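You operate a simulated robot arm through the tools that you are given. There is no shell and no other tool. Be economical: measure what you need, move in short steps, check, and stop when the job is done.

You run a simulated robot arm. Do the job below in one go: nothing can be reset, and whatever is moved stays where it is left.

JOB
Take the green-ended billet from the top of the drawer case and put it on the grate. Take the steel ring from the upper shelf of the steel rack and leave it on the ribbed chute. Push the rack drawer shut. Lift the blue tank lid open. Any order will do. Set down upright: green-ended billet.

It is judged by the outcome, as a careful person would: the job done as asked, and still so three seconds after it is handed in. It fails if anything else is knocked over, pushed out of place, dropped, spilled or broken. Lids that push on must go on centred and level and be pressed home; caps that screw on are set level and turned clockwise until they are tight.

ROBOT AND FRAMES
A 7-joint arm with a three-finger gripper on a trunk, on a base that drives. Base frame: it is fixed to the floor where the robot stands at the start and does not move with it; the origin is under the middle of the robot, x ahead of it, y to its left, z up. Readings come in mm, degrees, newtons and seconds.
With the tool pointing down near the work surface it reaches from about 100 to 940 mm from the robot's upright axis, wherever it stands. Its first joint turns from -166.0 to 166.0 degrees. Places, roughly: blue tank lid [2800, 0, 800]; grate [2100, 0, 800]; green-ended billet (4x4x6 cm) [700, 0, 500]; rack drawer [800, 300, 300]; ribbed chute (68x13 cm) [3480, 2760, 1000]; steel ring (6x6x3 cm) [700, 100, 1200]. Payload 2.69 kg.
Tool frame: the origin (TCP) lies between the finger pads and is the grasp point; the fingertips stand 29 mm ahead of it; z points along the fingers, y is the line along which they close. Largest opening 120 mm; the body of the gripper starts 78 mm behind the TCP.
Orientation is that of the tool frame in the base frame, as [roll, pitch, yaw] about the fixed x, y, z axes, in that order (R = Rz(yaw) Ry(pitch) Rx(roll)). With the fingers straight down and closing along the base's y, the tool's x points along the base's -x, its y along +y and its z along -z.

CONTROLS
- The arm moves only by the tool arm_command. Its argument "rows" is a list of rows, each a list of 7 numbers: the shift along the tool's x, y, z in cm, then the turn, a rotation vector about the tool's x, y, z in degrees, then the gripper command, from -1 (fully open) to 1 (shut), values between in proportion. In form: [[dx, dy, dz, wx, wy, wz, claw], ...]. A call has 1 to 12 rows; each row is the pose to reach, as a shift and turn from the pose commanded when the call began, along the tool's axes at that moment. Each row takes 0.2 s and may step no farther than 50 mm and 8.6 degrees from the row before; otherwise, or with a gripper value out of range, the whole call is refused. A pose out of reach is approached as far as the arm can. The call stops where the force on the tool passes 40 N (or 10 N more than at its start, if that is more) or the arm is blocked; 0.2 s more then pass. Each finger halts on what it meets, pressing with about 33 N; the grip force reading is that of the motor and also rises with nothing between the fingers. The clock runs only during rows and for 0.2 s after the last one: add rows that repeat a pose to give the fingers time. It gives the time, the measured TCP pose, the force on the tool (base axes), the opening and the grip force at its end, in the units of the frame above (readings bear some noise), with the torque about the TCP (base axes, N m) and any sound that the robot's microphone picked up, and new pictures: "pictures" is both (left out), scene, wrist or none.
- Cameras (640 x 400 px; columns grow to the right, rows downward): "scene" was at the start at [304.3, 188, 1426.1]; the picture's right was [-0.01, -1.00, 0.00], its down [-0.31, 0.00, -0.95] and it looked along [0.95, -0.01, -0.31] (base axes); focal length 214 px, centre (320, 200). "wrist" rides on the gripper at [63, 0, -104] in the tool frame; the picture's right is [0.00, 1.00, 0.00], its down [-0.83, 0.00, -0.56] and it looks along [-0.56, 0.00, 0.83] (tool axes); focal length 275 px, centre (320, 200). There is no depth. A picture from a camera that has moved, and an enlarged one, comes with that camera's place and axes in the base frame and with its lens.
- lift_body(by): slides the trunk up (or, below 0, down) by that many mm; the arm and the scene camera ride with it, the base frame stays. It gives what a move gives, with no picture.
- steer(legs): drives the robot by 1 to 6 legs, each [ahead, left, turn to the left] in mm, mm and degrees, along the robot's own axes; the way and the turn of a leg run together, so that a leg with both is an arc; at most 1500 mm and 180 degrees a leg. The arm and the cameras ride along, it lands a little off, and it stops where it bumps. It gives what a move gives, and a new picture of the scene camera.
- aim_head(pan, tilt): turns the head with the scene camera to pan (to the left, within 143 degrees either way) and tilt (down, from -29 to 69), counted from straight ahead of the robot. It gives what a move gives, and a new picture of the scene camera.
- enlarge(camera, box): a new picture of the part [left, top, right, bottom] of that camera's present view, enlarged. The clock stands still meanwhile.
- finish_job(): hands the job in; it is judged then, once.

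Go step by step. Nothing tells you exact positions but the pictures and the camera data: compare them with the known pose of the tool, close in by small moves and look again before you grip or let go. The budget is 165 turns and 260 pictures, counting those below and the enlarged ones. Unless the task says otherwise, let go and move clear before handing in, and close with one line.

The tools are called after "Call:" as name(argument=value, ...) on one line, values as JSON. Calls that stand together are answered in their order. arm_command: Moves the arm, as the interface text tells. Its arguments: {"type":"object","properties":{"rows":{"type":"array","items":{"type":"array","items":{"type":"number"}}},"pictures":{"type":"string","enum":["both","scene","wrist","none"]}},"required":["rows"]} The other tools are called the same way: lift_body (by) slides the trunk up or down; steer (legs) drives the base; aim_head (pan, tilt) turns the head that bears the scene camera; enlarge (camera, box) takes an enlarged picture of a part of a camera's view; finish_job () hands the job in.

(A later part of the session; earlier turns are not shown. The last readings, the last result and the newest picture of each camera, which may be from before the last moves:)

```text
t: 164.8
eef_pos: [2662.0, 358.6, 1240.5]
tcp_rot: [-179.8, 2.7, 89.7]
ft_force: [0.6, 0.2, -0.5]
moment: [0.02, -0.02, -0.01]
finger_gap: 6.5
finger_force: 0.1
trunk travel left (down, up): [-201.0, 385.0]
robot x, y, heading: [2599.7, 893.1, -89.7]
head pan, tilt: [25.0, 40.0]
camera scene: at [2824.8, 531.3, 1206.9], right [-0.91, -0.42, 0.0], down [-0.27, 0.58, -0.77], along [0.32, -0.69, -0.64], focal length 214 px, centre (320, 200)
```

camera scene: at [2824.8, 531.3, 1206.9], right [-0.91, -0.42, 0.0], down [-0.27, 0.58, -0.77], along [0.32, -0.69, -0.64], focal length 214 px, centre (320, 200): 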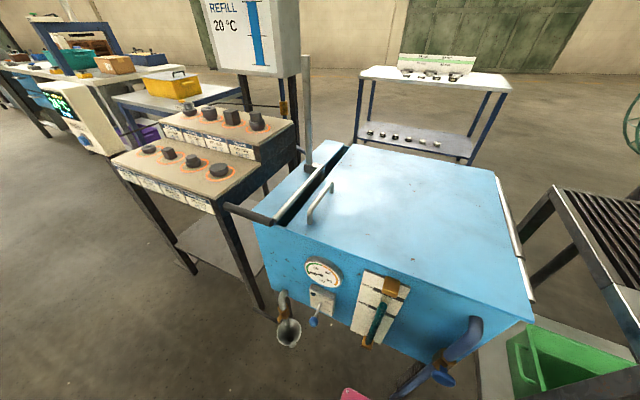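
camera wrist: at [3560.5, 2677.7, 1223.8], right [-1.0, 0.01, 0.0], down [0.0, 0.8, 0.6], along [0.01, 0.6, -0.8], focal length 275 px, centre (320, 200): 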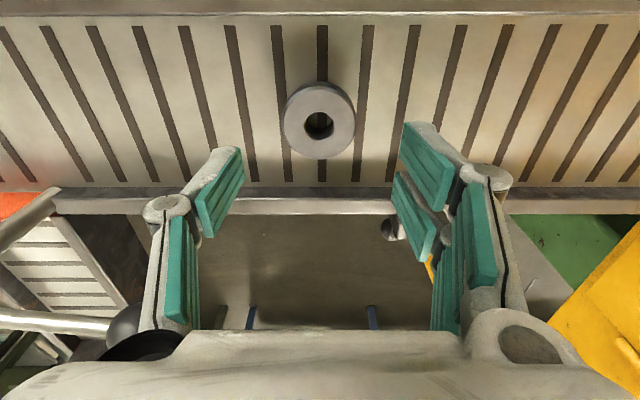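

Hinge rods are visible on the lid's west edge. I swing the open gripper over the handle.

Call:
arm_command(rows=[[-2.55, 3.85, 0, 0, 0, 0, 0.1], [-5.1, 7.7, 0, 0, 0, 0, 0.1], [-7.65, 11.55, 0, 0, 0, 0, 0.1], [-10.2, 15.4, 0, 0, 0, 0, 0.1], [-12.75, 19.25, 0, 0, 0, 0, 0.1], [-15.3, 23.1, 0, 0, 0, 0, 0.1], [-17.85, 26.95, 0, 0, 0, 0, 0.1], [-20.4, 30.8, 0, 0, 0, 0, 0.1], [-22.9, 34.6, 0, 0, 0, 0, 0.1], [-22.9, 34.6, 4.5, 0, 0, 0, 0.1], [-22.9, 34.6, 9, 0, 0, 0, 0.1], [-22.9, 34.6, 13.5, 0, 0, 0, 0.1]])

```text
t: 167.4
eef_pos: [3007.6, 123.1, 1118.1]
tcp_rot: [-179.8, 2.7, 89.7]
ft_force: [-0.6, -0.3, 1.7]
moment: [-0.03, -0.04, 0.0]
finger_gap: 53.9
finger_force: 0.1
out of reach, approached as far as the arm can: row 5, 6, 7, 8, 9, 10, 11
trunk travel left (down, up): [-201.0, 385.0]
robot x, y, heading: [2601.7, 893.0, -89.8]
head pan, tilt: [25.0, 40.0]
camera scene: at [2824.7, 531.6, 1207.0], right [-0.91, -0.42, 0.0], down [-0.27, 0.58, -0.77], along [0.33, -0.69, -0.64], focal length 214 px, centre (320, 200)
camera wrist: at [3006.1, 189.1, 1218.2], right [1.0, 0.0, 0.0], down [0.0, -0.8, 0.59], along [0.0, -0.59, -0.8], focal length 275 px, centre (320, 200)
```

scene: 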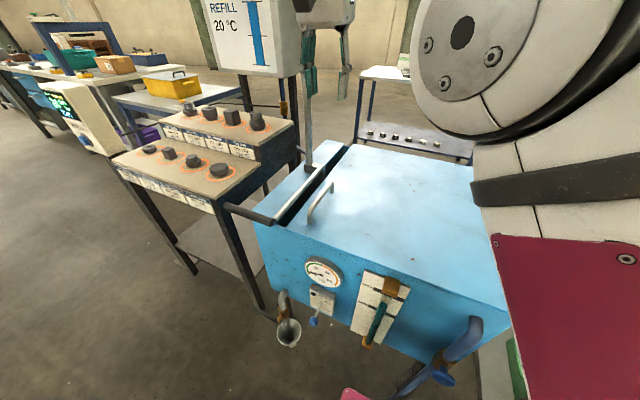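
wrist: 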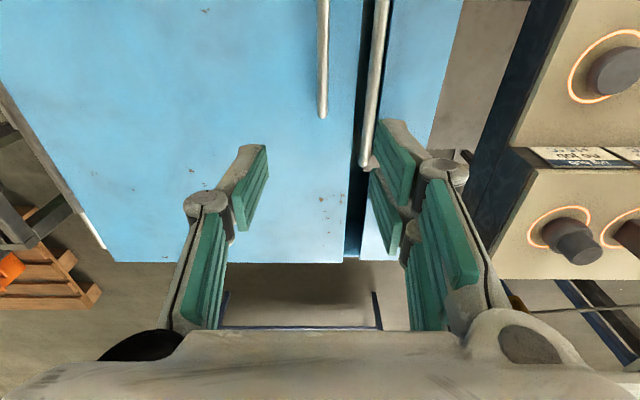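

The handle is straight below at x=3009; the separate rod is 68 mm east at x=3077, so I narrow the opening to 40 mm and descend.

Call:
arm_command(rows=[[0.2, 0.1, 4.5, 0, 0, 0, 0.33], [0.4, 0.1, 9, 0, 0, 0, 0.33], [0.6, 0.1, 13.5, 0, 0, 0, 0.33], [0.8, 0.1, 18, 0, 0, 0, 0.33], [1, 0.1, 21, 0, 0, 0, 0.33]])

```text
t: 168.6
eef_pos: [3006.7, 122.6, 905.1]
tcp_rot: [-179.8, 2.7, 89.8]
ft_force: [0.0, 0.5, 0.1]
moment: [-0.01, -0.02, 0.03]
finger_gap: 40.1
finger_force: 0.0
trunk travel left (down, up): [-201.0, 385.0]
robot x, y, heading: [2598.7, 898.9, -89.8]
head pan, tilt: [25.0, 40.0]
camera scene: at [2824.8, 531.4, 1206.9], right [-0.91, -0.42, 0.0], down [-0.27, 0.58, -0.77], along [0.33, -0.69, -0.64], focal length 214 px, centre (320, 200)
camera wrist: at [3005.2, 189.2, 1006.2], right [1.0, 0.0, 0.0], down [0.0, -0.8, 0.59], along [0.0, -0.59, -0.8], focal length 275 px, centre (320, 200)
```

scene: 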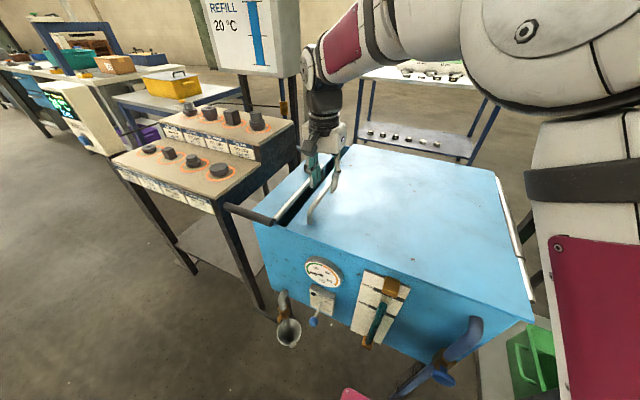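
wrist: 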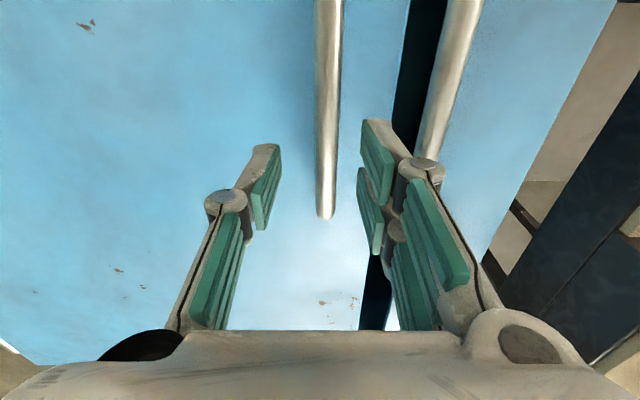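

Call:
arm_command(rows=[[0.1, 0.3, 1.5, 0, 0, 0, 0.33], [0.2, 0.3, 3, 0, 0, 0, 0.33], [0.2, 0.3, 4.0, 0, 0, 0, 0.33], [0.2, 0.3, 4.0, 0, 0, 0, 0.7], [0.2, 0.3, 4.0, 0, 0, 0, 1], [0.2, 0.3, 4.0, 0, 0, 0, 1]])

```text
t: 170.0
eef_pos: [3010.7, 122.9, 865.1]
tcp_rot: [-179.8, 2.7, 89.9]
ft_force: [5.2, -1.2, -2.1]
moment: [-0.38, -0.09, 0.13]
finger_gap: 13.4
finger_force: 40.1
trunk travel left (down, up): [-201.0, 385.0]
robot x, y, heading: [2603.3, 895.1, -90.4]
head pan, tilt: [25.0, 40.0]
camera scene: at [2825.2, 531.2, 1206.8], right [-0.91, -0.42, 0.0], down [-0.27, 0.58, -0.77], along [0.33, -0.69, -0.64], focal length 214 px, centre (320, 200)
camera wrist: at [3009.1, 189.2, 966.5], right [1.0, 0.0, 0.0], down [0.0, -0.8, 0.59], along [0.0, -0.59, -0.8], focal length 275 px, centre (320, 200)
```

scene: 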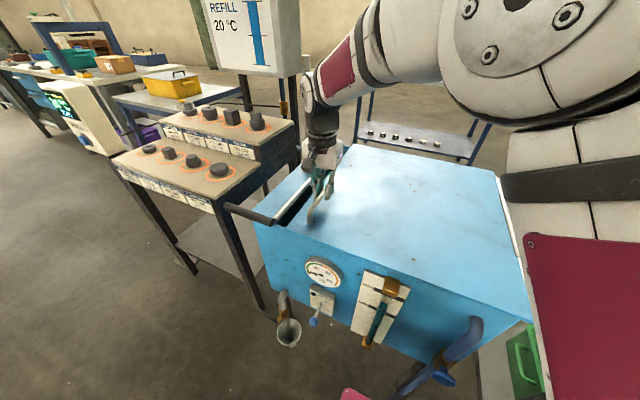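
wrist: 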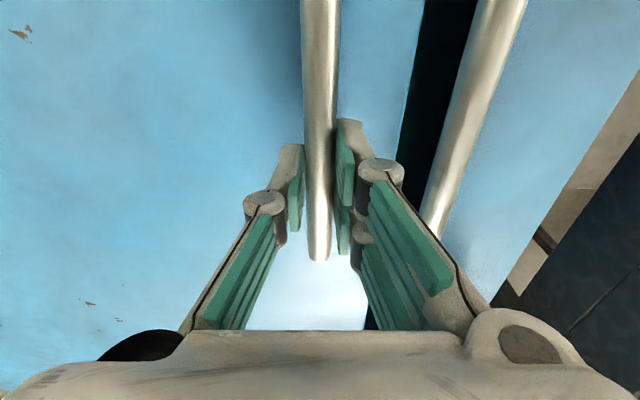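

The handle bar is gripped. I start lifting along the hinge arc, turning the gripper with the lid.

Call:
arm_command(rows=[[-0.1, -0.4, -2.2, -3, 0, 0, 1], [-0.2, -0.75, -4.39, -6, 0, 0, 1], [-0.3, -1.35, -6.55, -9, 0, 0, 1], [-0.4, -1.96, -8.69, -12, 0, 0, 1]])

```text
t: 171.0
eef_pos: [2990.6, 122.4, 953.4]
tcp_rot: [168.2, 2.7, 89.7]
ft_force: [2.3, 0.6, -1.6]
moment: [-0.27, 0.15, -0.88]
finger_gap: 13.0
finger_force: 39.7
trunk travel left (down, up): [-201.0, 385.0]
robot x, y, heading: [2602.4, 895.2, -90.0]
head pan, tilt: [25.0, 40.0]
camera scene: at [2825.1, 531.3, 1206.8], right [-0.91, -0.42, 0.0], down [-0.27, 0.58, -0.77], along [0.33, -0.69, -0.64], focal length 214 px, centre (320, 200)
camera wrist: at [2967.6, 189.3, 1051.8], right [0.98, 0.01, 0.2], down [-0.11, -0.8, 0.58], along [0.17, -0.59, -0.79], focal length 275 px, centre (320, 200)
```

scene: 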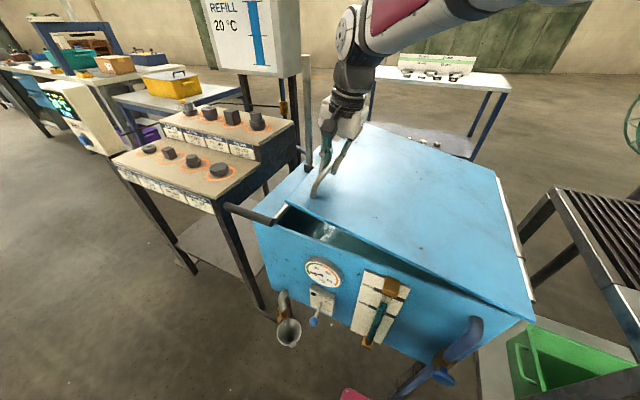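
wrist: 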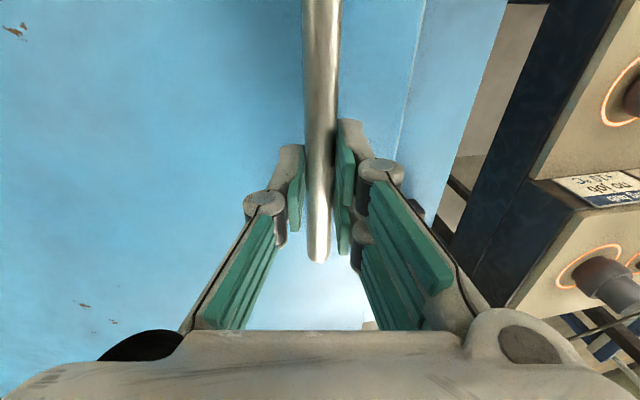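

Works smoothly with little force. I continue another 36° along the arc.

Call:
arm_command(rows=[[-0.2, -0.755, -4.39, -6, 0, 0, 1], [-0.4, -1.96, -8.69, -12, 0, 0, 1], [-0.6, -3.62, -12.83, -18, 0, 0, 1], [-0.8, -5.69, -16.77, -24, 0, 0, 1], [-0.97, -8.17, -20.48, -30, 0, 0, 1], [-1.1, -11.02, -23.91, -36, 0, 0, 1]])

```text
t: 172.1
eef_pos: [2892.2, 123.4, 1119.5]
tcp_rot: [141.8, 2.9, 89.5]
ft_force: [4.3, -0.1, 3.4]
moment: [0.73, -0.02, -1.1]
finger_gap: 13.6
finger_force: 40.1
trunk travel left (down, up): [-201.0, 385.0]
robot x, y, heading: [2599.6, 893.1, -89.9]
head pan, tilt: [25.0, 40.0]
stopped in row 5: the force on the tool passed its limit at 44 N (the readings are from after the stop); the commanded pose is now the measured one
camera scene: at [2825.3, 531.3, 1206.7], right [-0.91, -0.42, 0.0], down [-0.27, 0.58, -0.77], along [0.33, -0.69, -0.64], focal length 214 px, centre (320, 200)
camera wrist: at [2827.2, 189.6, 1197.0], right [0.79, 0.03, 0.62], down [-0.35, -0.8, 0.48], along [0.51, -0.59, -0.62], focal length 275 px, centre (320, 200)
```

scene: 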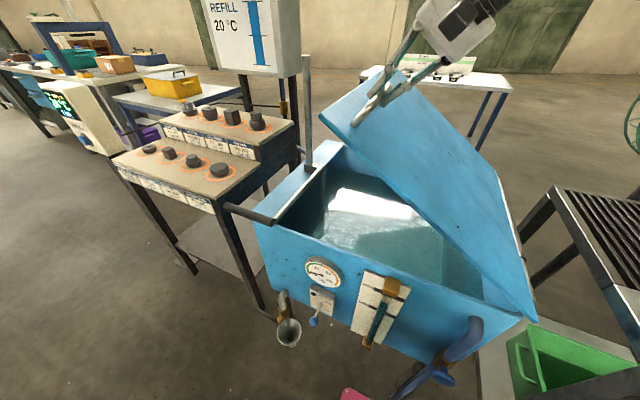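
wrist: 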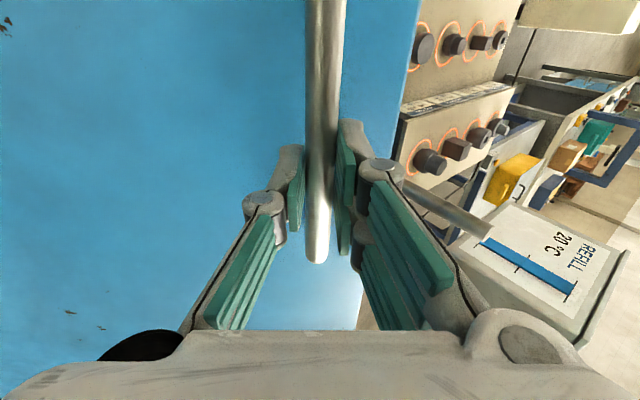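

The stop was a small arc mismatch; refitting gives the pivot at [2584, 821]. I continue more slowly with the corrected radius.

Call:
arm_command(rows=[[-0.14, -0.41, -2.97, -4, 0, 0, 1], [-0.28, -1.03, -5.89, -8, 0, 0, 1], [-0.41, -1.85, -8.77, -12, 0, 0, 1], [-0.54, -2.87, -11.59, -16, 0, 0, 1], [-0.67, -4.08, -14.33, -20, 0, 0, 1], [-0.8, -5.48, -16.97, -24, 0, 0, 1], [-0.92, -7.06, -19.51, -28, 0, 0, 1], [-1.03, -8.81, -21.94, -32, 0, 0, 1]])

```text
t: 173.1
eef_pos: [2808.0, 123.4, 1190.4]
tcp_rot: [126.7, 3.2, 89.6]
ft_force: [1.6, 4.1, 5.3]
moment: [0.62, 0.0, -1.46]
finger_gap: 14.3
finger_force: 40.3
trunk travel left (down, up): [-201.0, 385.0]
robot x, y, heading: [2604.5, 895.2, -89.8]
head pan, tilt: [25.0, 40.0]
stopped in row 4: the force on the tool passed its limit at 41 N (the readings are from after the stop); the commanded pose is now the measured one
camera scene: at [2825.5, 531.5, 1206.8], right [-0.91, -0.42, 0.0], down [-0.27, 0.58, -0.77], along [0.33, -0.69, -0.64], focal length 214 px, centre (320, 200)
camera wrist: at [2724.3, 189.1, 1249.0], right [0.6, 0.05, 0.8], down [-0.45, -0.81, 0.38], along [0.66, -0.59, -0.46], focal length 275 px, centre (320, 200)
```

scene: 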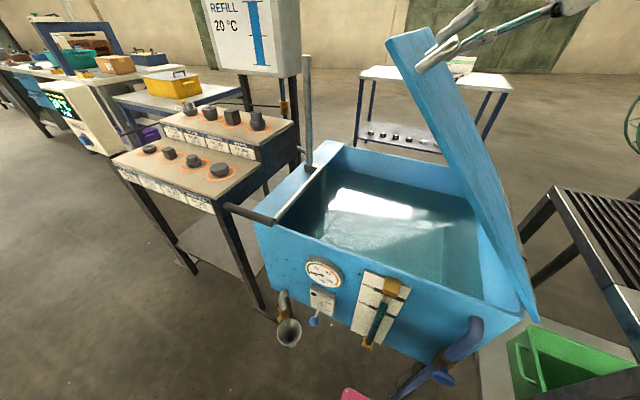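
wrist: 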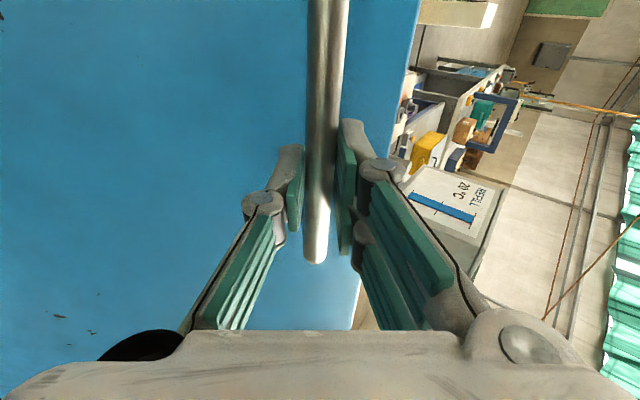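

Call:
arm_command(rows=[[-0.1, -0.29, -2.23, -3, 0, 0, 1], [-0.2, -0.69, -4.43, -6, 0, 0, 1], [-0.31, -1.21, -6.62, -9, 0, 0, 1], [-0.41, -1.85, -8.77, -12, 0, 0, 1], [-0.51, -2.59, -10.89, -15, 0, 0, 1], [-0.61, -3.45, -12.97, -18, 0, 0, 1], [-0.7, -4.41, -15.0, -21, 0, 0, 1], [-0.8, -5.48, -16.97, -24, 0, 0, 1], [-0.89, -6.65, -18.89, -27, 0, 0, 1], [-0.97, -7.92, -20.74, -30, 0, 0, 1], [-1.06, -9.28, -22.52, -33, 0, 0, 1], [-1.14, -10.73, -24.23, -36, 0, 0, 1]])

```text
t: 174.0
eef_pos: [2745.5, 123.9, 1225.9]
tcp_rot: [116.9, 3.5, 89.8]
ft_force: [3.7, 6.9, 8.7]
moment: [0.87, -0.03, -1.44]
finger_gap: 14.5
finger_force: 40.5
trunk travel left (down, up): [-201.0, 385.0]
robot x, y, heading: [2599.6, 890.8, -89.8]
head pan, tilt: [25.0, 40.0]
stopped in row 4: the force on the tool passed its limit at 44 N (the readings are from after the stop); the commanded pose is now the measured one
camera scene: at [2825.8, 531.9, 1206.9], right [-0.91, -0.43, 0.0], down [-0.27, 0.58, -0.77], along [0.33, -0.69, -0.64], focal length 214 px, centre (320, 200)
camera wrist: at [2652.5, 188.4, 1268.5], right [0.45, 0.06, 0.89], down [-0.5, -0.81, 0.31], along [0.74, -0.58, -0.34], focal length 275 px, centre (320, 200)
```

scene: 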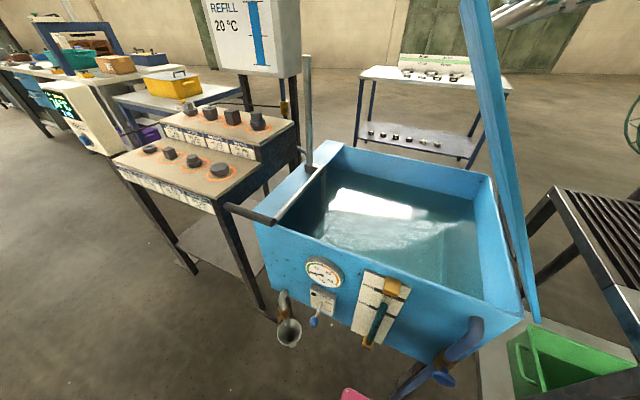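
wrist: 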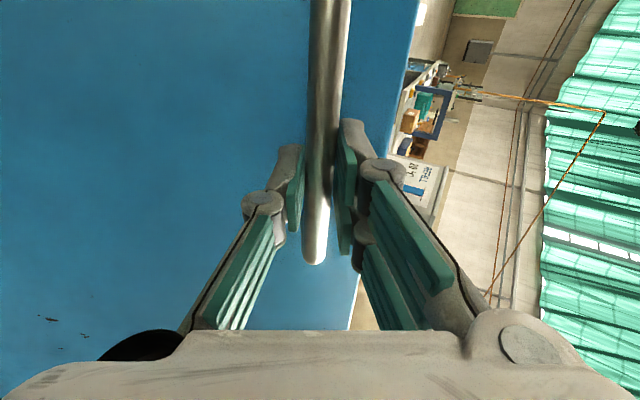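

Call:
arm_command(rows=[[-0.1, -0.25, -2.23, -3, 0, 0, 1], [-0.2, -0.62, -4.44, -6, 0, 0, 1], [-0.31, -1.1, -6.63, -9, 0, 0, 1], [-0.41, -1.7, -8.8, -12, 0, 0, 1], [-0.51, -2.41, -10.93, -15, 0, 0, 1], [-0.61, -3.23, -13.01, -18, 0, 0, 1], [-0.7, -4.16, -15.06, -21, 0, 0, 1], [-0.8, -5.2, -17.05, -24, 0, 0, 1]])

```text
t: 174.8
eef_pos: [2684.6, 122.7, 1247.8]
tcp_rot: [107.9, 3.9, 89.8]
ft_force: [1.6, 10.2, 11.1]
moment: [1.08, -0.04, -1.2]
finger_gap: 14.7
finger_force: 41.0
trunk travel left (down, up): [-201.0, 385.0]
robot x, y, heading: [2602.0, 891.9, -89.6]
head pan, tilt: [25.0, 40.0]
stopped in row 4: the force on the tool passed its limit at 43 N (the readings are from after the stop); the commanded pose is now the measured one
camera scene: at [2826.0, 532.3, 1206.9], right [-0.9, -0.43, 0.0], down [-0.27, 0.58, -0.77], along [0.33, -0.69, -0.64], focal length 214 px, centre (320, 200)
camera wrist: at [2584.5, 187.1, 1276.0], right [0.31, 0.07, 0.95], down [-0.53, -0.82, 0.23], along [0.79, -0.57, -0.21], focal length 275 px, centre (320, 200)
```

scene: 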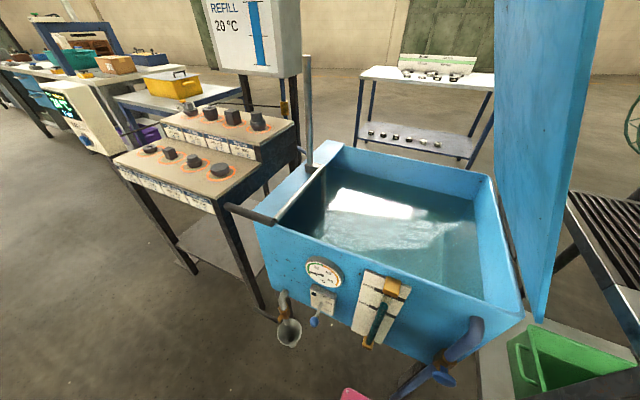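
wrist: 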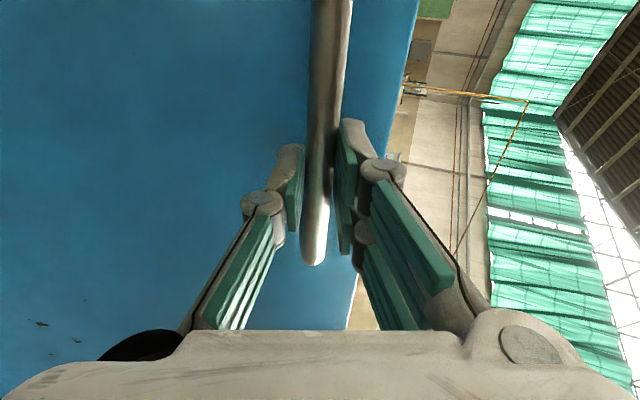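

The lid is at about 72°. Stress has built up in the grip, so I relax the fingers slightly and regrip, then continue.

Call:
arm_command(rows=[[0, 0, 0, 0, 0, 0, 0.7], [0, 0, 0, 0, 0, 0, 0.7], [0, 0, 0, 0, 0, 0, 1], [0, 0, 0, 0, 0, 0, 1]], pictures="none")

Call:
arm_command(rows=[[-0.1, -0.25, -2.23, -3, 0, 0, 1], [-0.2, -0.62, -4.44, -6, 0, 0, 1], [-0.31, -1.1, -6.63, -9, 0, 0, 1], [-0.41, -1.7, -8.8, -12, 0, 0, 1], [-0.51, -2.41, -10.93, -15, 0, 0, 1], [-0.61, -3.23, -13.01, -18, 0, 0, 1], [-0.7, -4.16, -15.06, -21, 0, 0, 1], [-0.8, -5.2, -17.05, -24, 0, 0, 1]])

```text
t: 175.8
eef_pos: [2685.5, 119.7, 1249.7]
tcp_rot: [107.7, 3.9, 89.8]
ft_force: [5.5, -10.7, 23.4]
moment: [1.39, -0.23, -0.72]
finger_gap: 14.6
finger_force: 40.5
trunk travel left (down, up): [-201.0, 385.0]
robot x, y, heading: [2599.7, 893.2, -89.8]
head pan, tilt: [25.0, 40.0]
```

```text
t: 176.2
eef_pos: [2667.8, 121.3, 1254.3]
tcp_rot: [105.2, 4.2, 89.8]
ft_force: [0.9, 2.8, 7.2]
moment: [1.3, -0.05, -0.77]
finger_gap: 14.7
finger_force: 41.5
trunk travel left (down, up): [-201.0, 385.0]
robot x, y, heading: [2600.6, 893.5, -89.8]
head pan, tilt: [25.0, 40.0]
stopped in row 2: the force on the tool passed its limit at 41 N (the readings are from after the stop); the commanded pose is now the measured one
camera scene: at [2825.9, 531.6, 1206.8], right [-0.91, -0.43, 0.0], down [-0.27, 0.58, -0.77], along [0.33, -0.69, -0.64], focal length 214 px, centre (320, 200)
camera wrist: at [2564.9, 185.6, 1276.3], right [0.26, 0.07, 0.96], down [-0.54, -0.82, 0.21], along [0.8, -0.57, -0.18], focal length 275 px, centre (320, 200)
```

scene: 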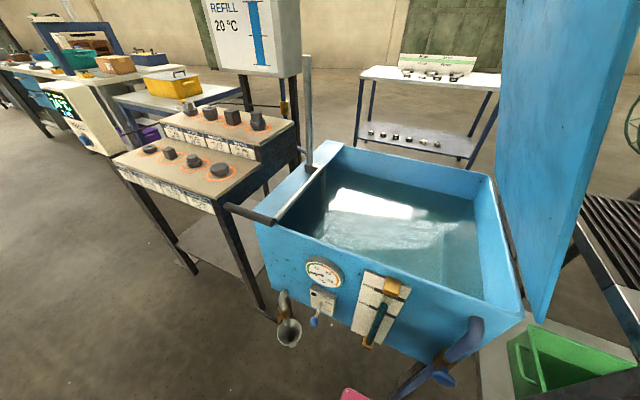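
wrist: 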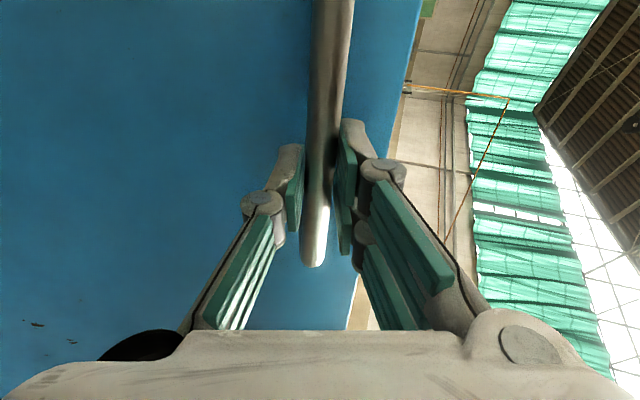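

Refitting through the measured points, the true hinge is at about [2551, 806] with radius 463, so my tool was over-rotated. I continue on the corrected arc with less rotation.

Call:
arm_command(rows=[[-0.1, -0.06, -2.02, -1.5, 0, 0, 1], [-0.2, -0.21, -4.03, -3, 0, 0, 1], [-0.3, -0.46, -6.04, -5, 0, 0, 1], [-0.4, -0.78, -8.03, -7, 0, 0, 1], [-0.5, -1.19, -10.01, -9, 0, 0, 1], [-0.6, -1.69, -11.96, -11, 0, 0, 1], [-0.7, -2.27, -13.9, -13, 0, 0, 1], [-0.8, -2.95, -15.81, -15, 0, 0, 1], [-0.9, -3.69, -17.68, -17, 0, 0, 1], [-1, -4.53, -19.53, -19, 0, 0, 1]])

```text
t: 178.4
eef_pos: [2485.5, 112.4, 1265.7]
tcp_rot: [87.2, 4.2, 90.6]
ft_force: [12.5, -3.2, 1.1]
moment: [1.27, -0.11, 1.04]
finger_gap: 15.5
finger_force: 41.8
trunk travel left (down, up): [-201.0, 385.0]
robot x, y, heading: [2603.1, 893.2, -89.6]
head pan, tilt: [25.0, 40.0]
stopped in row 10: the force on the tool passed its limit at 94 N (the readings are from after the stop); the commanded pose is now the measured one
camera scene: at [2827.9, 531.2, 1206.8], right [-0.9, -0.43, 0.0], down [-0.27, 0.58, -0.77], along [0.33, -0.69, -0.64], focal length 214 px, centre (320, 200)
camera wrist: at [2379.7, 171.7, 1255.1], right [-0.05, 0.08, 1.0], down [-0.55, -0.84, 0.04], along [0.84, -0.54, 0.08], focal length 275 px, centre (320, 200)
```

scene: 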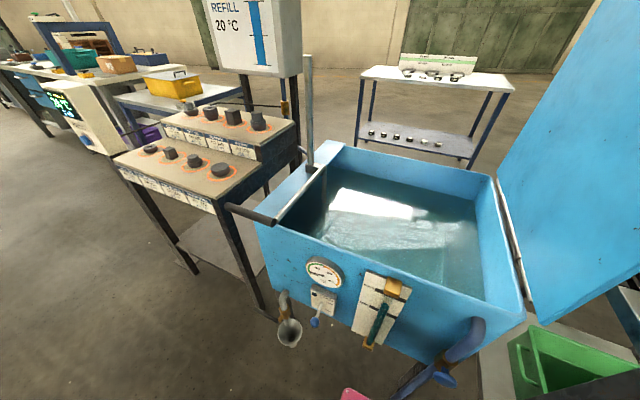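
wrist: 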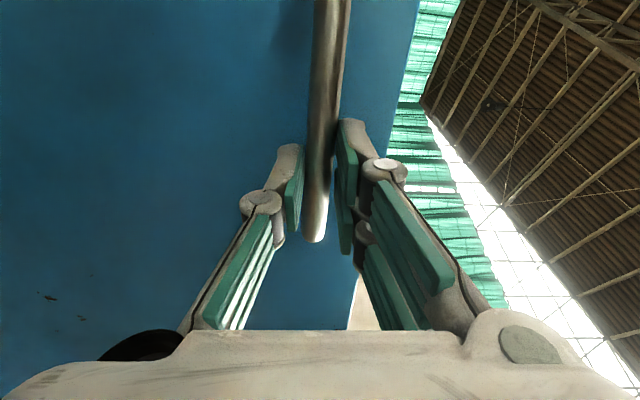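

The lid has reached its stop just past vertical. I open the fingers and back off, watching whether it stays.

Call:
arm_command(rows=[[0, 0, 0, 0, 0, 0, 0.6], [0, 0, 0, 0, 0, 0, 0.4], [0, 0, -1, 0, 0, 0, 0.4], [0, 0, -3, 0, 0, 0, 0.4], [0, 0, -6, 0, 0, 0, 0.4], [0, 0, -9, 0, 0, 0, 0.4], [0, 0, -9, 0, 0, 0, 0.4]])

```text
t: 180.0
eef_pos: [2392.3, 111.0, 1260.9]
tcp_rot: [87.1, 4.4, 90.4]
ft_force: [0.7, -0.7, -0.3]
moment: [0.0, -0.01, -0.01]
finger_gap: 36.0
finger_force: 0.0
trunk travel left (down, up): [-201.0, 385.0]
robot x, y, heading: [2601.4, 893.9, -89.6]
head pan, tilt: [25.0, 40.0]
camera scene: at [2827.0, 531.3, 1206.9], right [-0.9, -0.43, 0.0], down [-0.27, 0.58, -0.77], along [0.33, -0.69, -0.64], focal length 214 px, centre (320, 200)
camera wrist: at [2287.1, 171.6, 1250.8], right [-0.05, 0.08, 1.0], down [-0.55, -0.83, 0.04], along [0.83, -0.55, 0.09], focal length 275 px, centre (320, 200)
```

scene: 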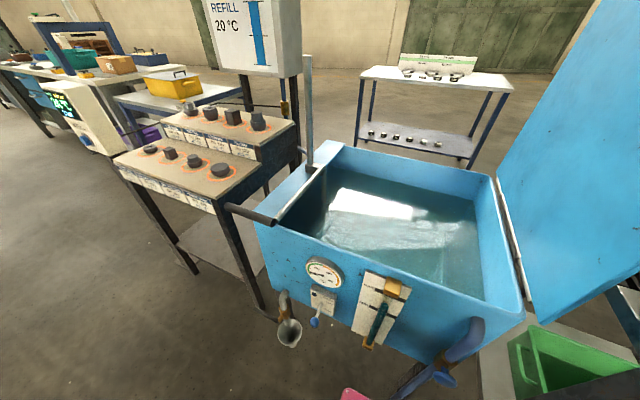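
wrist: 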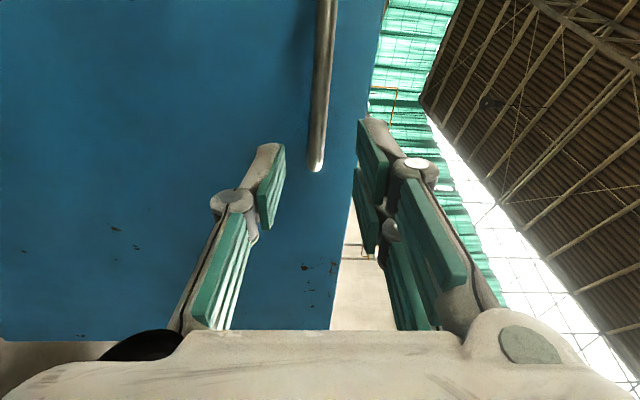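

The lid stays open, leaning past vertical. I pull the arm back toward me and turn the gripper downward again.

Call:
arm_command(rows=[[0, 0, -3, 0, 0, 0, 0.6], [2, 0, -4, 0, 0, 0, 0.9], [6, 0, -4, 0, 0, 0, 0.9], [10, 0, -4, 0, 0, 0, 0.9], [14, 0, -4, 0, 0, 0, 0.9], [18, 0, -4, 0, 0, 0, 0.9], [22, 0, -4, 0, 0, 0, 0.9], [25, 0, -4, 8, 0, 0, 0.9], [25, 0, -4, 16, 0, 0, 0.9], [25, 0, -4, 24, 0, 0, 0.9], [25, 0, -4, 32, 0, 0, 0.9], [25, 0, -4, 40, 0, 0, 0.9]], pictures="none")

Call:
arm_command(rows=[[0, 1, -1, 8, 0, 0, 0.9], [0, 2, -2, 16, 0, 0, 0.9], [0, 3, -3, 24, 0, 0, 0.9], [0, 4, -4, 32, 0, 0, 0.9], [0, 5, -5, 40, 0, 0, 0.9], [0, 6, -6, 46, 0, 0, 0.9]])

```text
t: 182.6
eef_pos: [2396.7, 355.5, 1226.7]
tcp_rot: [123.1, 4.4, 89.9]
ft_force: [-1.9, -0.5, -1.9]
moment: [0.03, -0.19, 0.0]
finger_gap: 6.0
finger_force: 0.0
out of reach, approached as far as the arm can: row 10, 11, 12
trunk travel left (down, up): [-201.0, 385.0]
robot x, y, heading: [2601.5, 896.6, -89.9]
head pan, tilt: [25.0, 40.0]
```

```text
t: 184.0
eef_pos: [2380.0, 297.9, 1177.5]
tcp_rot: [168.8, 4.5, 90.2]
ft_force: [7.5, -1.4, 2.3]
moment: [0.2, 0.68, -0.03]
finger_gap: 5.4
finger_force: 0.0
out of reach, approached as far as the arm can: row 1, 2, 3, 4, 5, 6
trunk travel left (down, up): [-201.0, 385.0]
robot x, y, heading: [2601.7, 888.9, -89.6]
head pan, tilt: [25.0, 40.0]
camera scene: at [2828.5, 531.9, 1206.6], right [-0.9, -0.43, 0.0], down [-0.28, 0.58, -0.77], along [0.33, -0.69, -0.64], focal length 214 px, centre (320, 200)
camera wrist: at [2358.5, 367.6, 1274.1], right [0.98, 0.02, 0.19], down [-0.1, -0.79, 0.61], along [0.17, -0.62, -0.77], focal length 275 px, centre (320, 200)
```

scene: 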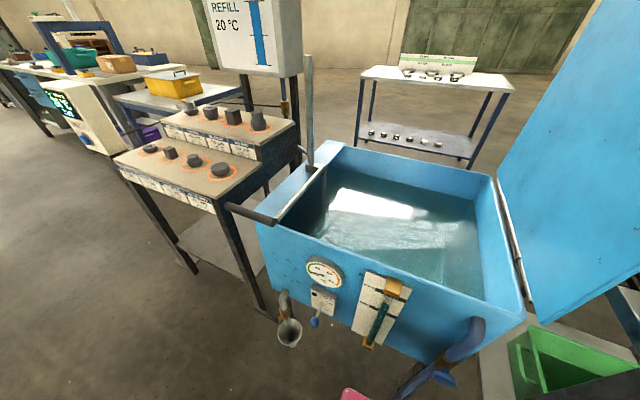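
wrist: 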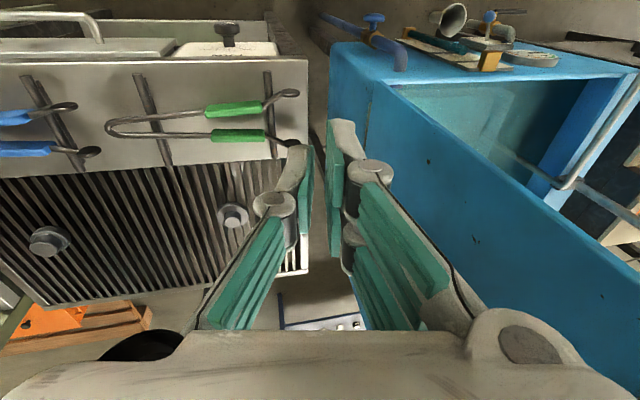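

The grate is visible: two nuts on it at about [1914,−43] and [2269,−31]; the middle near [2090,0] is free. I pull the arm clear of the lid and strafe west along the aisle to the rack.

Call:
arm_command(rows=[[1.5, -1, -0.5, 0, 0, 0, 0.9], [4, -2, -1, 4, 0, 0, 0.9], [7, -2, -1, 8, 0, 0, 0.9], [10, -2, -1, 11, 0, 0, 0.9]], pictures="none")

Call:
steer(legs=[[40, -900, 0]])

Call:
aim_head(pan=-20, tilt=40)

```text
t: 185.0
eef_pos: [2357.5, 398.6, 1171.3]
tcp_rot: [-179.6, 4.4, 89.9]
ft_force: [-0.1, -0.5, 0.2]
moment: [0.03, 0.0, 0.0]
finger_gap: 6.1
finger_force: 0.1
trunk travel left (down, up): [-201.0, 385.0]
robot x, y, heading: [2603.9, 894.0, -89.9]
head pan, tilt: [25.0, 40.0]
```

```text
t: 189.7
eef_pos: [1457.6, 356.9, 1172.3]
tcp_rot: [-179.7, 4.5, 89.8]
ft_force: [0.4, 0.7, 0.4]
moment: [0.0, 0.02, 0.0]
finger_gap: 5.9
finger_force: 0.0
trunk travel left (down, up): [-201.0, 385.0]
robot x, y, heading: [1702.4, 855.3, -89.9]
head pan, tilt: [25.0, 40.0]
camera scene: at [1928.0, 487.8, 1206.9], right [-0.91, -0.42, 0.0], down [-0.27, 0.58, -0.77], along [0.32, -0.69, -0.64], focal length 214 px, centre (320, 200)
```

scene: 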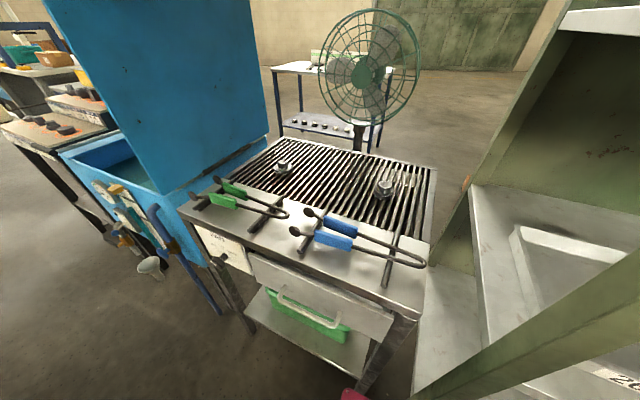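

```text
t: 190.8
eef_pos: [1458.0, 356.8, 1172.7]
tcp_rot: [-179.6, 4.5, 89.8]
ft_force: [0.8, 1.2, 0.8]
moment: [0.0, -0.03, 0.01]
finger_gap: 5.8
finger_force: 0.0
trunk travel left (down, up): [-201.0, 385.0]
robot x, y, heading: [1705.2, 853.9, -90.0]
head pan, tilt: [-20.0, 40.0]
camera scene: at [1863.1, 484.9, 1206.9], right [-0.94, 0.34, 0.0], down [0.22, 0.6, -0.77], along [-0.26, -0.72, -0.64], focal length 214 px, centre (320, 200)
```

scene: 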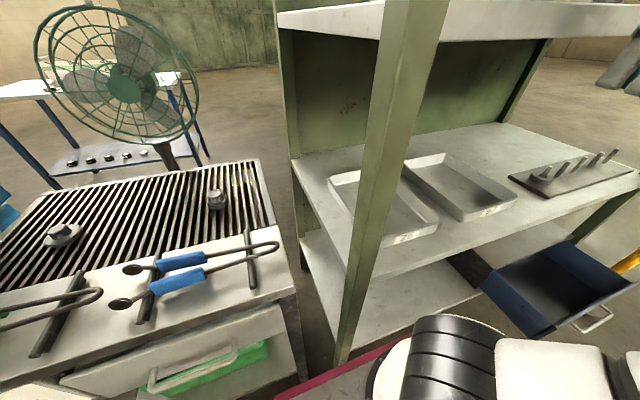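

The rack's side facing the aisle is open. I back up a little and strafe to stand opposite the drawer.

Call:
steer(legs=[[-100, 0, 0], [0, -885, 0]])

Call:
aim_head(pan=0, tilt=50)

```text
t: 196.3
eef_pos: [564.8, 462.6, 1173.1]
tcp_rot: [-179.7, 4.3, 89.3]
ft_force: [-0.9, -0.3, -0.3]
moment: [-0.01, -0.03, 0.01]
finger_gap: 6.0
finger_force: 0.0
trunk travel left (down, up): [-201.0, 385.0]
robot x, y, heading: [812.5, 953.0, -90.7]
head pan, tilt: [-20.0, 40.0]
camera scene: at [971.1, 586.0, 1206.9], right [-0.94, 0.35, 0.0], down [0.22, 0.6, -0.77], along [-0.27, -0.72, -0.64], focal length 214 px, centre (320, 200)
```

scene: 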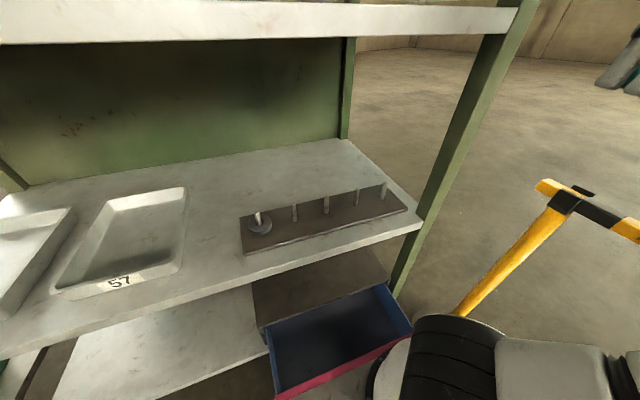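

```text
t: 197.1
eef_pos: [563.9, 461.7, 1172.2]
tcp_rot: [-179.7, 4.4, 89.3]
ft_force: [0.6, -0.8, -0.4]
moment: [-0.04, -0.02, 0.01]
finger_gap: 5.8
finger_force: 0.1
trunk travel left (down, up): [-201.0, 385.0]
robot x, y, heading: [817.7, 954.0, -90.6]
head pan, tilt: [0.0, 50.0]
camera scene: at [1000.1, 588.7, 1192.7], right [-1.0, 0.01, 0.0], down [0.01, 0.77, -0.64], along [0.0, -0.64, -0.77], focal length 214 px, centre (320, 200)
```

scene: 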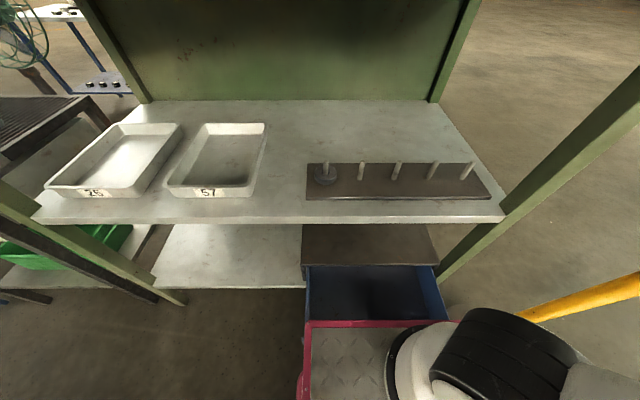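

The shelf hides the billet from above. I lower the trunk fully to look under the shelf.

Call:
lift_body(by=-195)

Call:
aim_head(pan=-10, tilt=45)

```text
t: 199.2
eef_pos: [564.1, 461.5, 977.7]
tcp_rot: [-179.5, 4.4, 89.3]
ft_force: [0.6, -0.1, 0.6]
moment: [-0.01, -0.02, 0.02]
finger_gap: 6.0
finger_force: 0.0
trunk travel left (down, up): [-6.0, 580.0]
robot x, y, heading: [816.7, 955.6, -90.5]
head pan, tilt: [0.0, 50.0]
```

```text
t: 200.0
eef_pos: [563.4, 461.4, 977.6]
tcp_rot: [-179.7, 4.5, 89.3]
ft_force: [0.8, -0.3, -0.1]
moment: [0.03, 0.0, 0.0]
finger_gap: 6.0
finger_force: 0.1
trunk travel left (down, up): [-6.0, 580.0]
robot x, y, heading: [810.9, 954.3, -90.4]
head pan, tilt: [-10.0, 45.0]
camera scene: at [986.0, 574.7, 1004.7], right [-0.98, 0.18, 0.0], down [0.13, 0.7, -0.71], along [-0.13, -0.7, -0.71], focal length 214 px, centre (320, 200)
```

scene: 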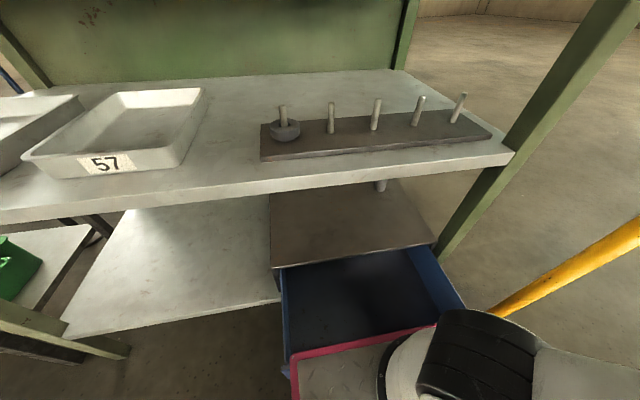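

The case top is at z≈504 (x 618–1059, aisle face y≈298) with the shelf underside ≈750, and I can see the billet's foot around [678,67]. My platform is close to the open drawer, so I raise a little, back off and look at the drawer front.

Call:
lift_body(by=60)

Call:
steer(legs=[[-200, 0, 0.4]])

Call:
aim_head(pan=-5, tilt=45)

Call:
enlarge(camera="scene", box=[240, 80, 480, 230])

```text
t: 201.0
eef_pos: [564.2, 460.9, 1037.9]
tcp_rot: [-179.8, 4.4, 89.2]
ft_force: [1.0, 0.2, -0.8]
moment: [-0.01, 0.0, -0.04]
finger_gap: 6.2
finger_force: 0.1
trunk travel left (down, up): [-66.0, 520.0]
robot x, y, heading: [812.6, 951.7, -90.2]
head pan, tilt: [-10.0, 45.0]
```

```text
t: 202.6
eef_pos: [567.8, 663.6, 1036.4]
tcp_rot: [-179.7, 4.4, 89.6]
ft_force: [-0.5, -0.2, 0.5]
moment: [0.02, -0.01, 0.01]
finger_gap: 6.0
finger_force: 0.0
trunk travel left (down, up): [-66.0, 520.0]
robot x, y, heading: [813.0, 1156.8, -90.1]
head pan, tilt: [-10.0, 45.0]
camera scene: at [988.8, 776.4, 1063.8], right [-0.98, 0.17, 0.0], down [0.12, 0.7, -0.71], along [-0.12, -0.7, -0.71], focal length 214 px, centre (320, 200)
```

scene: 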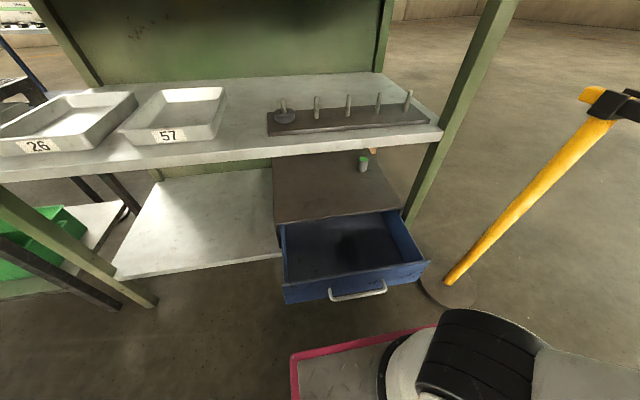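

```text
t: 203.2
eef_pos: [567.8, 664.1, 1038.2]
tcp_rot: [-179.7, 4.5, 89.6]
ft_force: [-0.3, 0.0, 0.8]
moment: [0.01, 0.01, 0.0]
finger_gap: 6.0
finger_force: 0.1
trunk travel left (down, up): [-66.0, 520.0]
robot x, y, heading: [818.7, 1158.1, -90.2]
head pan, tilt: [-5.0, 45.0]
camera scene: at [995.8, 775.4, 1063.8], right [-1.0, 0.09, 0.0], down [0.06, 0.7, -0.71], along [-0.06, -0.7, -0.71], focal length 214 px, centre (320, 200)
```

scene: 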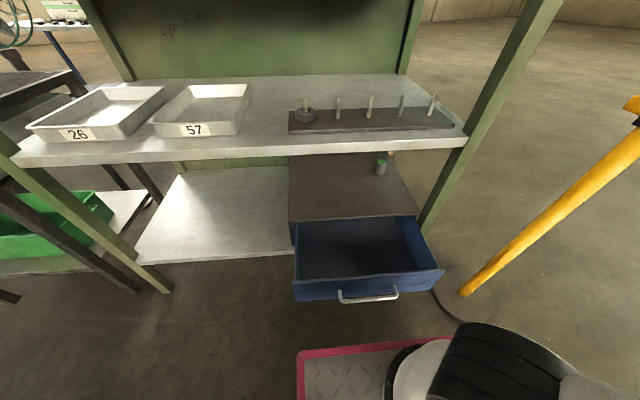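

```text
2.67 times, centred on (360, 155) of scene
camera zoom: at [995.8, 775.4, 1063.8], right [-1.0, 0.09, 0.0], down [0.06, 0.7, -0.71], along [-0.06, -0.7, -0.71], focal length 572 px, centre (213, 320)
```

zoom: 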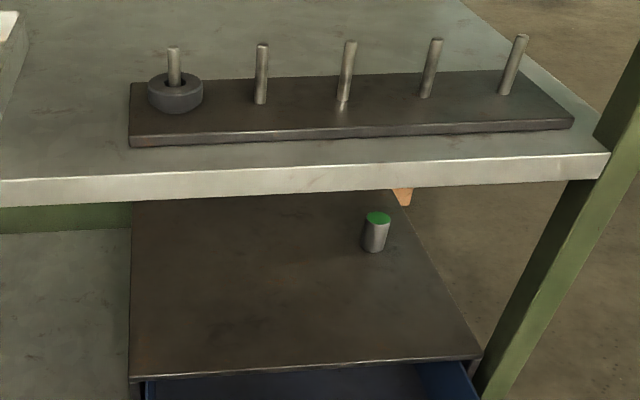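

The billet stands at about [680,80] on the case; the drawer face is near y≈490 with its handle at [830,525,350]. I back 100 mm more for room and bring the closed gripper down in front of the handle.

Call:
steer(legs=[[-100, 0, 0]])

Call:
arm_command(rows=[[-1, 4.4, 0, 0, 0, 0, 1], [-2, 8.8, 0, 0, 0, 0, 1], [-3, 13.2, 0, 0, 0, 0, 1], [-4, 17.6, 0, 0, 0, 0, 1], [-5, 22, 0, 0, 0, 0, 1], [-6, 26.4, 0, 0, 0, 0, 1], [-6, 26.4, 4.5, 0, 0, 0, 1], [-6, 26.4, 9, 0, 0, 0, 1], [-6, 26.4, 13.5, 0, 0, 0, 1], [-6, 26.4, 18, 0, 0, 0, 1], [-6, 26.4, 22.5, 0, 0, 0, 1], [-6, 26.4, 27, 0, 0, 0, 1]])

```text
t: 204.4
eef_pos: [568.2, 764.7, 1037.2]
tcp_rot: [-179.7, 4.4, 89.7]
ft_force: [-0.8, 0.3, 0.5]
moment: [0.02, 0.0, -0.03]
finger_gap: 6.0
finger_force: 0.1
trunk travel left (down, up): [-66.0, 520.0]
robot x, y, heading: [818.1, 1259.1, -90.1]
head pan, tilt: [-5.0, 45.0]
camera scene: at [996.4, 876.6, 1063.8], right [-1.0, 0.09, 0.0], down [0.06, 0.7, -0.71], along [-0.06, -0.7, -0.71], focal length 214 px, centre (320, 200)
```

scene: 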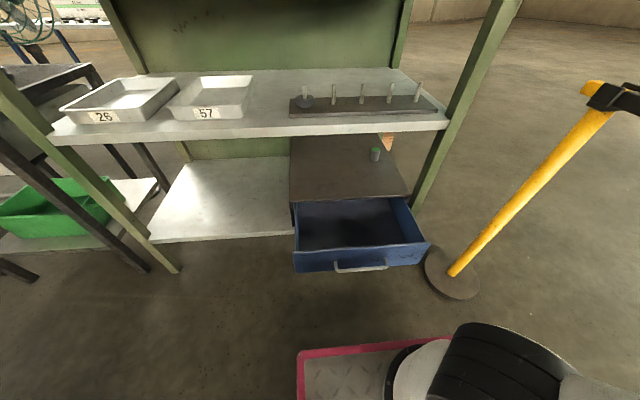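

```text
t: 207.0
eef_pos: [829.4, 682.9, 771.8]
tcp_rot: [-179.7, 4.5, 89.8]
ft_force: [-0.8, -0.3, -0.2]
moment: [0.02, 0.04, 0.0]
finger_gap: 0.1
finger_force: 28.5
out of reach, approached as far as the arm can: row 2, 3, 4, 5, 6, 7, 8, 9
trunk travel left (down, up): [-66.0, 520.0]
robot x, y, heading: [816.3, 1258.5, -89.8]
head pan, tilt: [-5.0, 45.0]
camera scene: at [996.4, 876.6, 1063.8], right [-1.0, 0.09, 0.0], down [0.06, 0.7, -0.71], along [-0.06, -0.7, -0.71], focal length 214 px, centre (320, 200)
camera wrist: at [829.2, 752.6, 869.2], right [1.0, 0.0, -0.01], down [0.0, -0.79, 0.62], along [-0.01, -0.62, -0.79], focal length 275 px, centre (320, 200)
```

scene: 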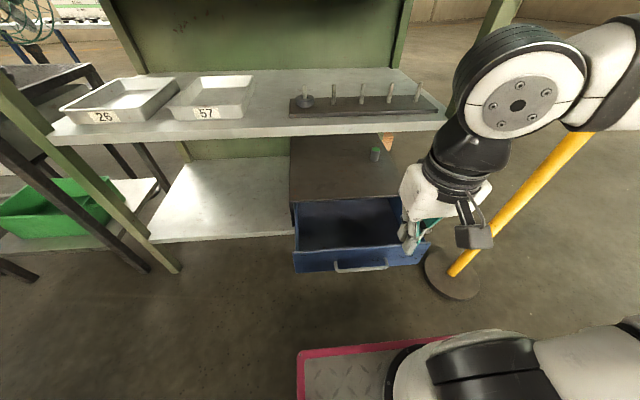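
wrist: 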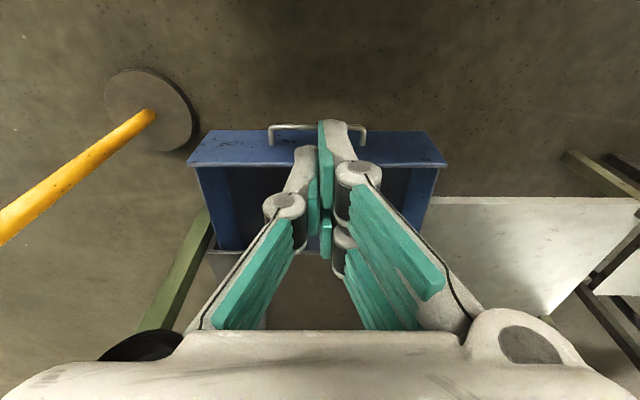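

The handle is at about [829,541,383]. I lower the closed fingers in front of it.

Call:
arm_command(rows=[[0, 0, 4.5, 0, 0, 0, 1], [0, 0, 9, 0, 0, 0, 1], [0, 0, 13.5, 0, 0, 0, 1], [0, 0, 18, 0, 0, 0, 1], [0, 0, 22.5, 0, 0, 0, 1], [0, 0, 27, 0, 0, 0, 1], [0, 0, 31.5, 0, 0, 0, 1], [0, 0, 36, 0, 0, 0, 1], [0, 0, 38.5, 0, 0, 0, 1]])

```text
t: 209.0
eef_pos: [828.9, 631.0, 372.6]
tcp_rot: [-179.7, 4.4, 89.7]
ft_force: [-0.4, 0.6, 0.7]
moment: [0.01, -0.01, -0.01]
finger_gap: 0.4
finger_force: 28.4
out of reach, approached as far as the arm can: row 1, 2, 3, 4, 5, 6, 7, 8, 9
trunk travel left (down, up): [-66.0, 520.0]
robot x, y, heading: [815.1, 1256.3, -89.7]
head pan, tilt: [-5.0, 45.0]
camera scene: at [996.5, 876.6, 1063.8], right [-1.0, 0.09, 0.0], down [0.06, 0.7, -0.71], along [-0.06, -0.7, -0.71], focal length 214 px, centre (320, 200)
camera wrist: at [827.9, 700.4, 471.7], right [1.0, 0.0, -0.01], down [0.0, -0.79, 0.62], along [0.0, -0.62, -0.79], focal length 275 px, centre (320, 200)
```

scene: 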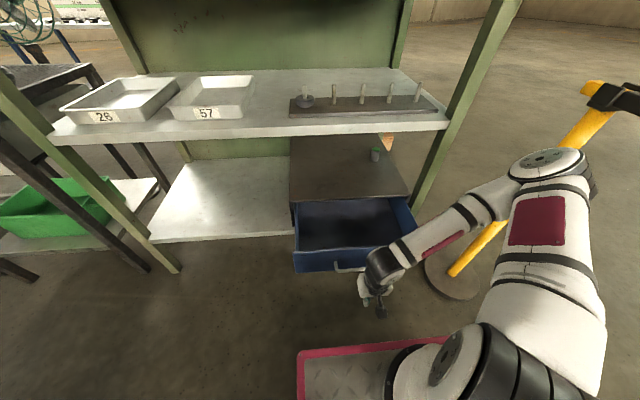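
wrist: 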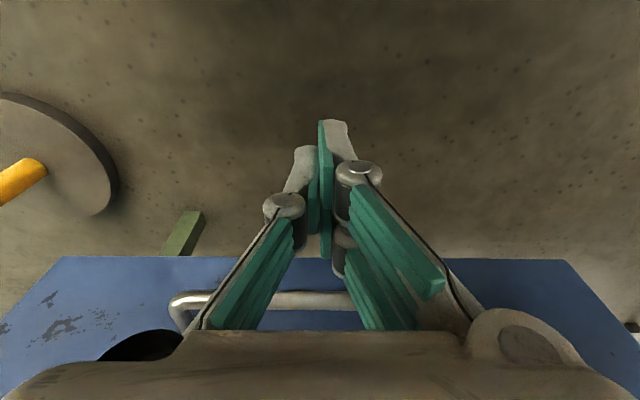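

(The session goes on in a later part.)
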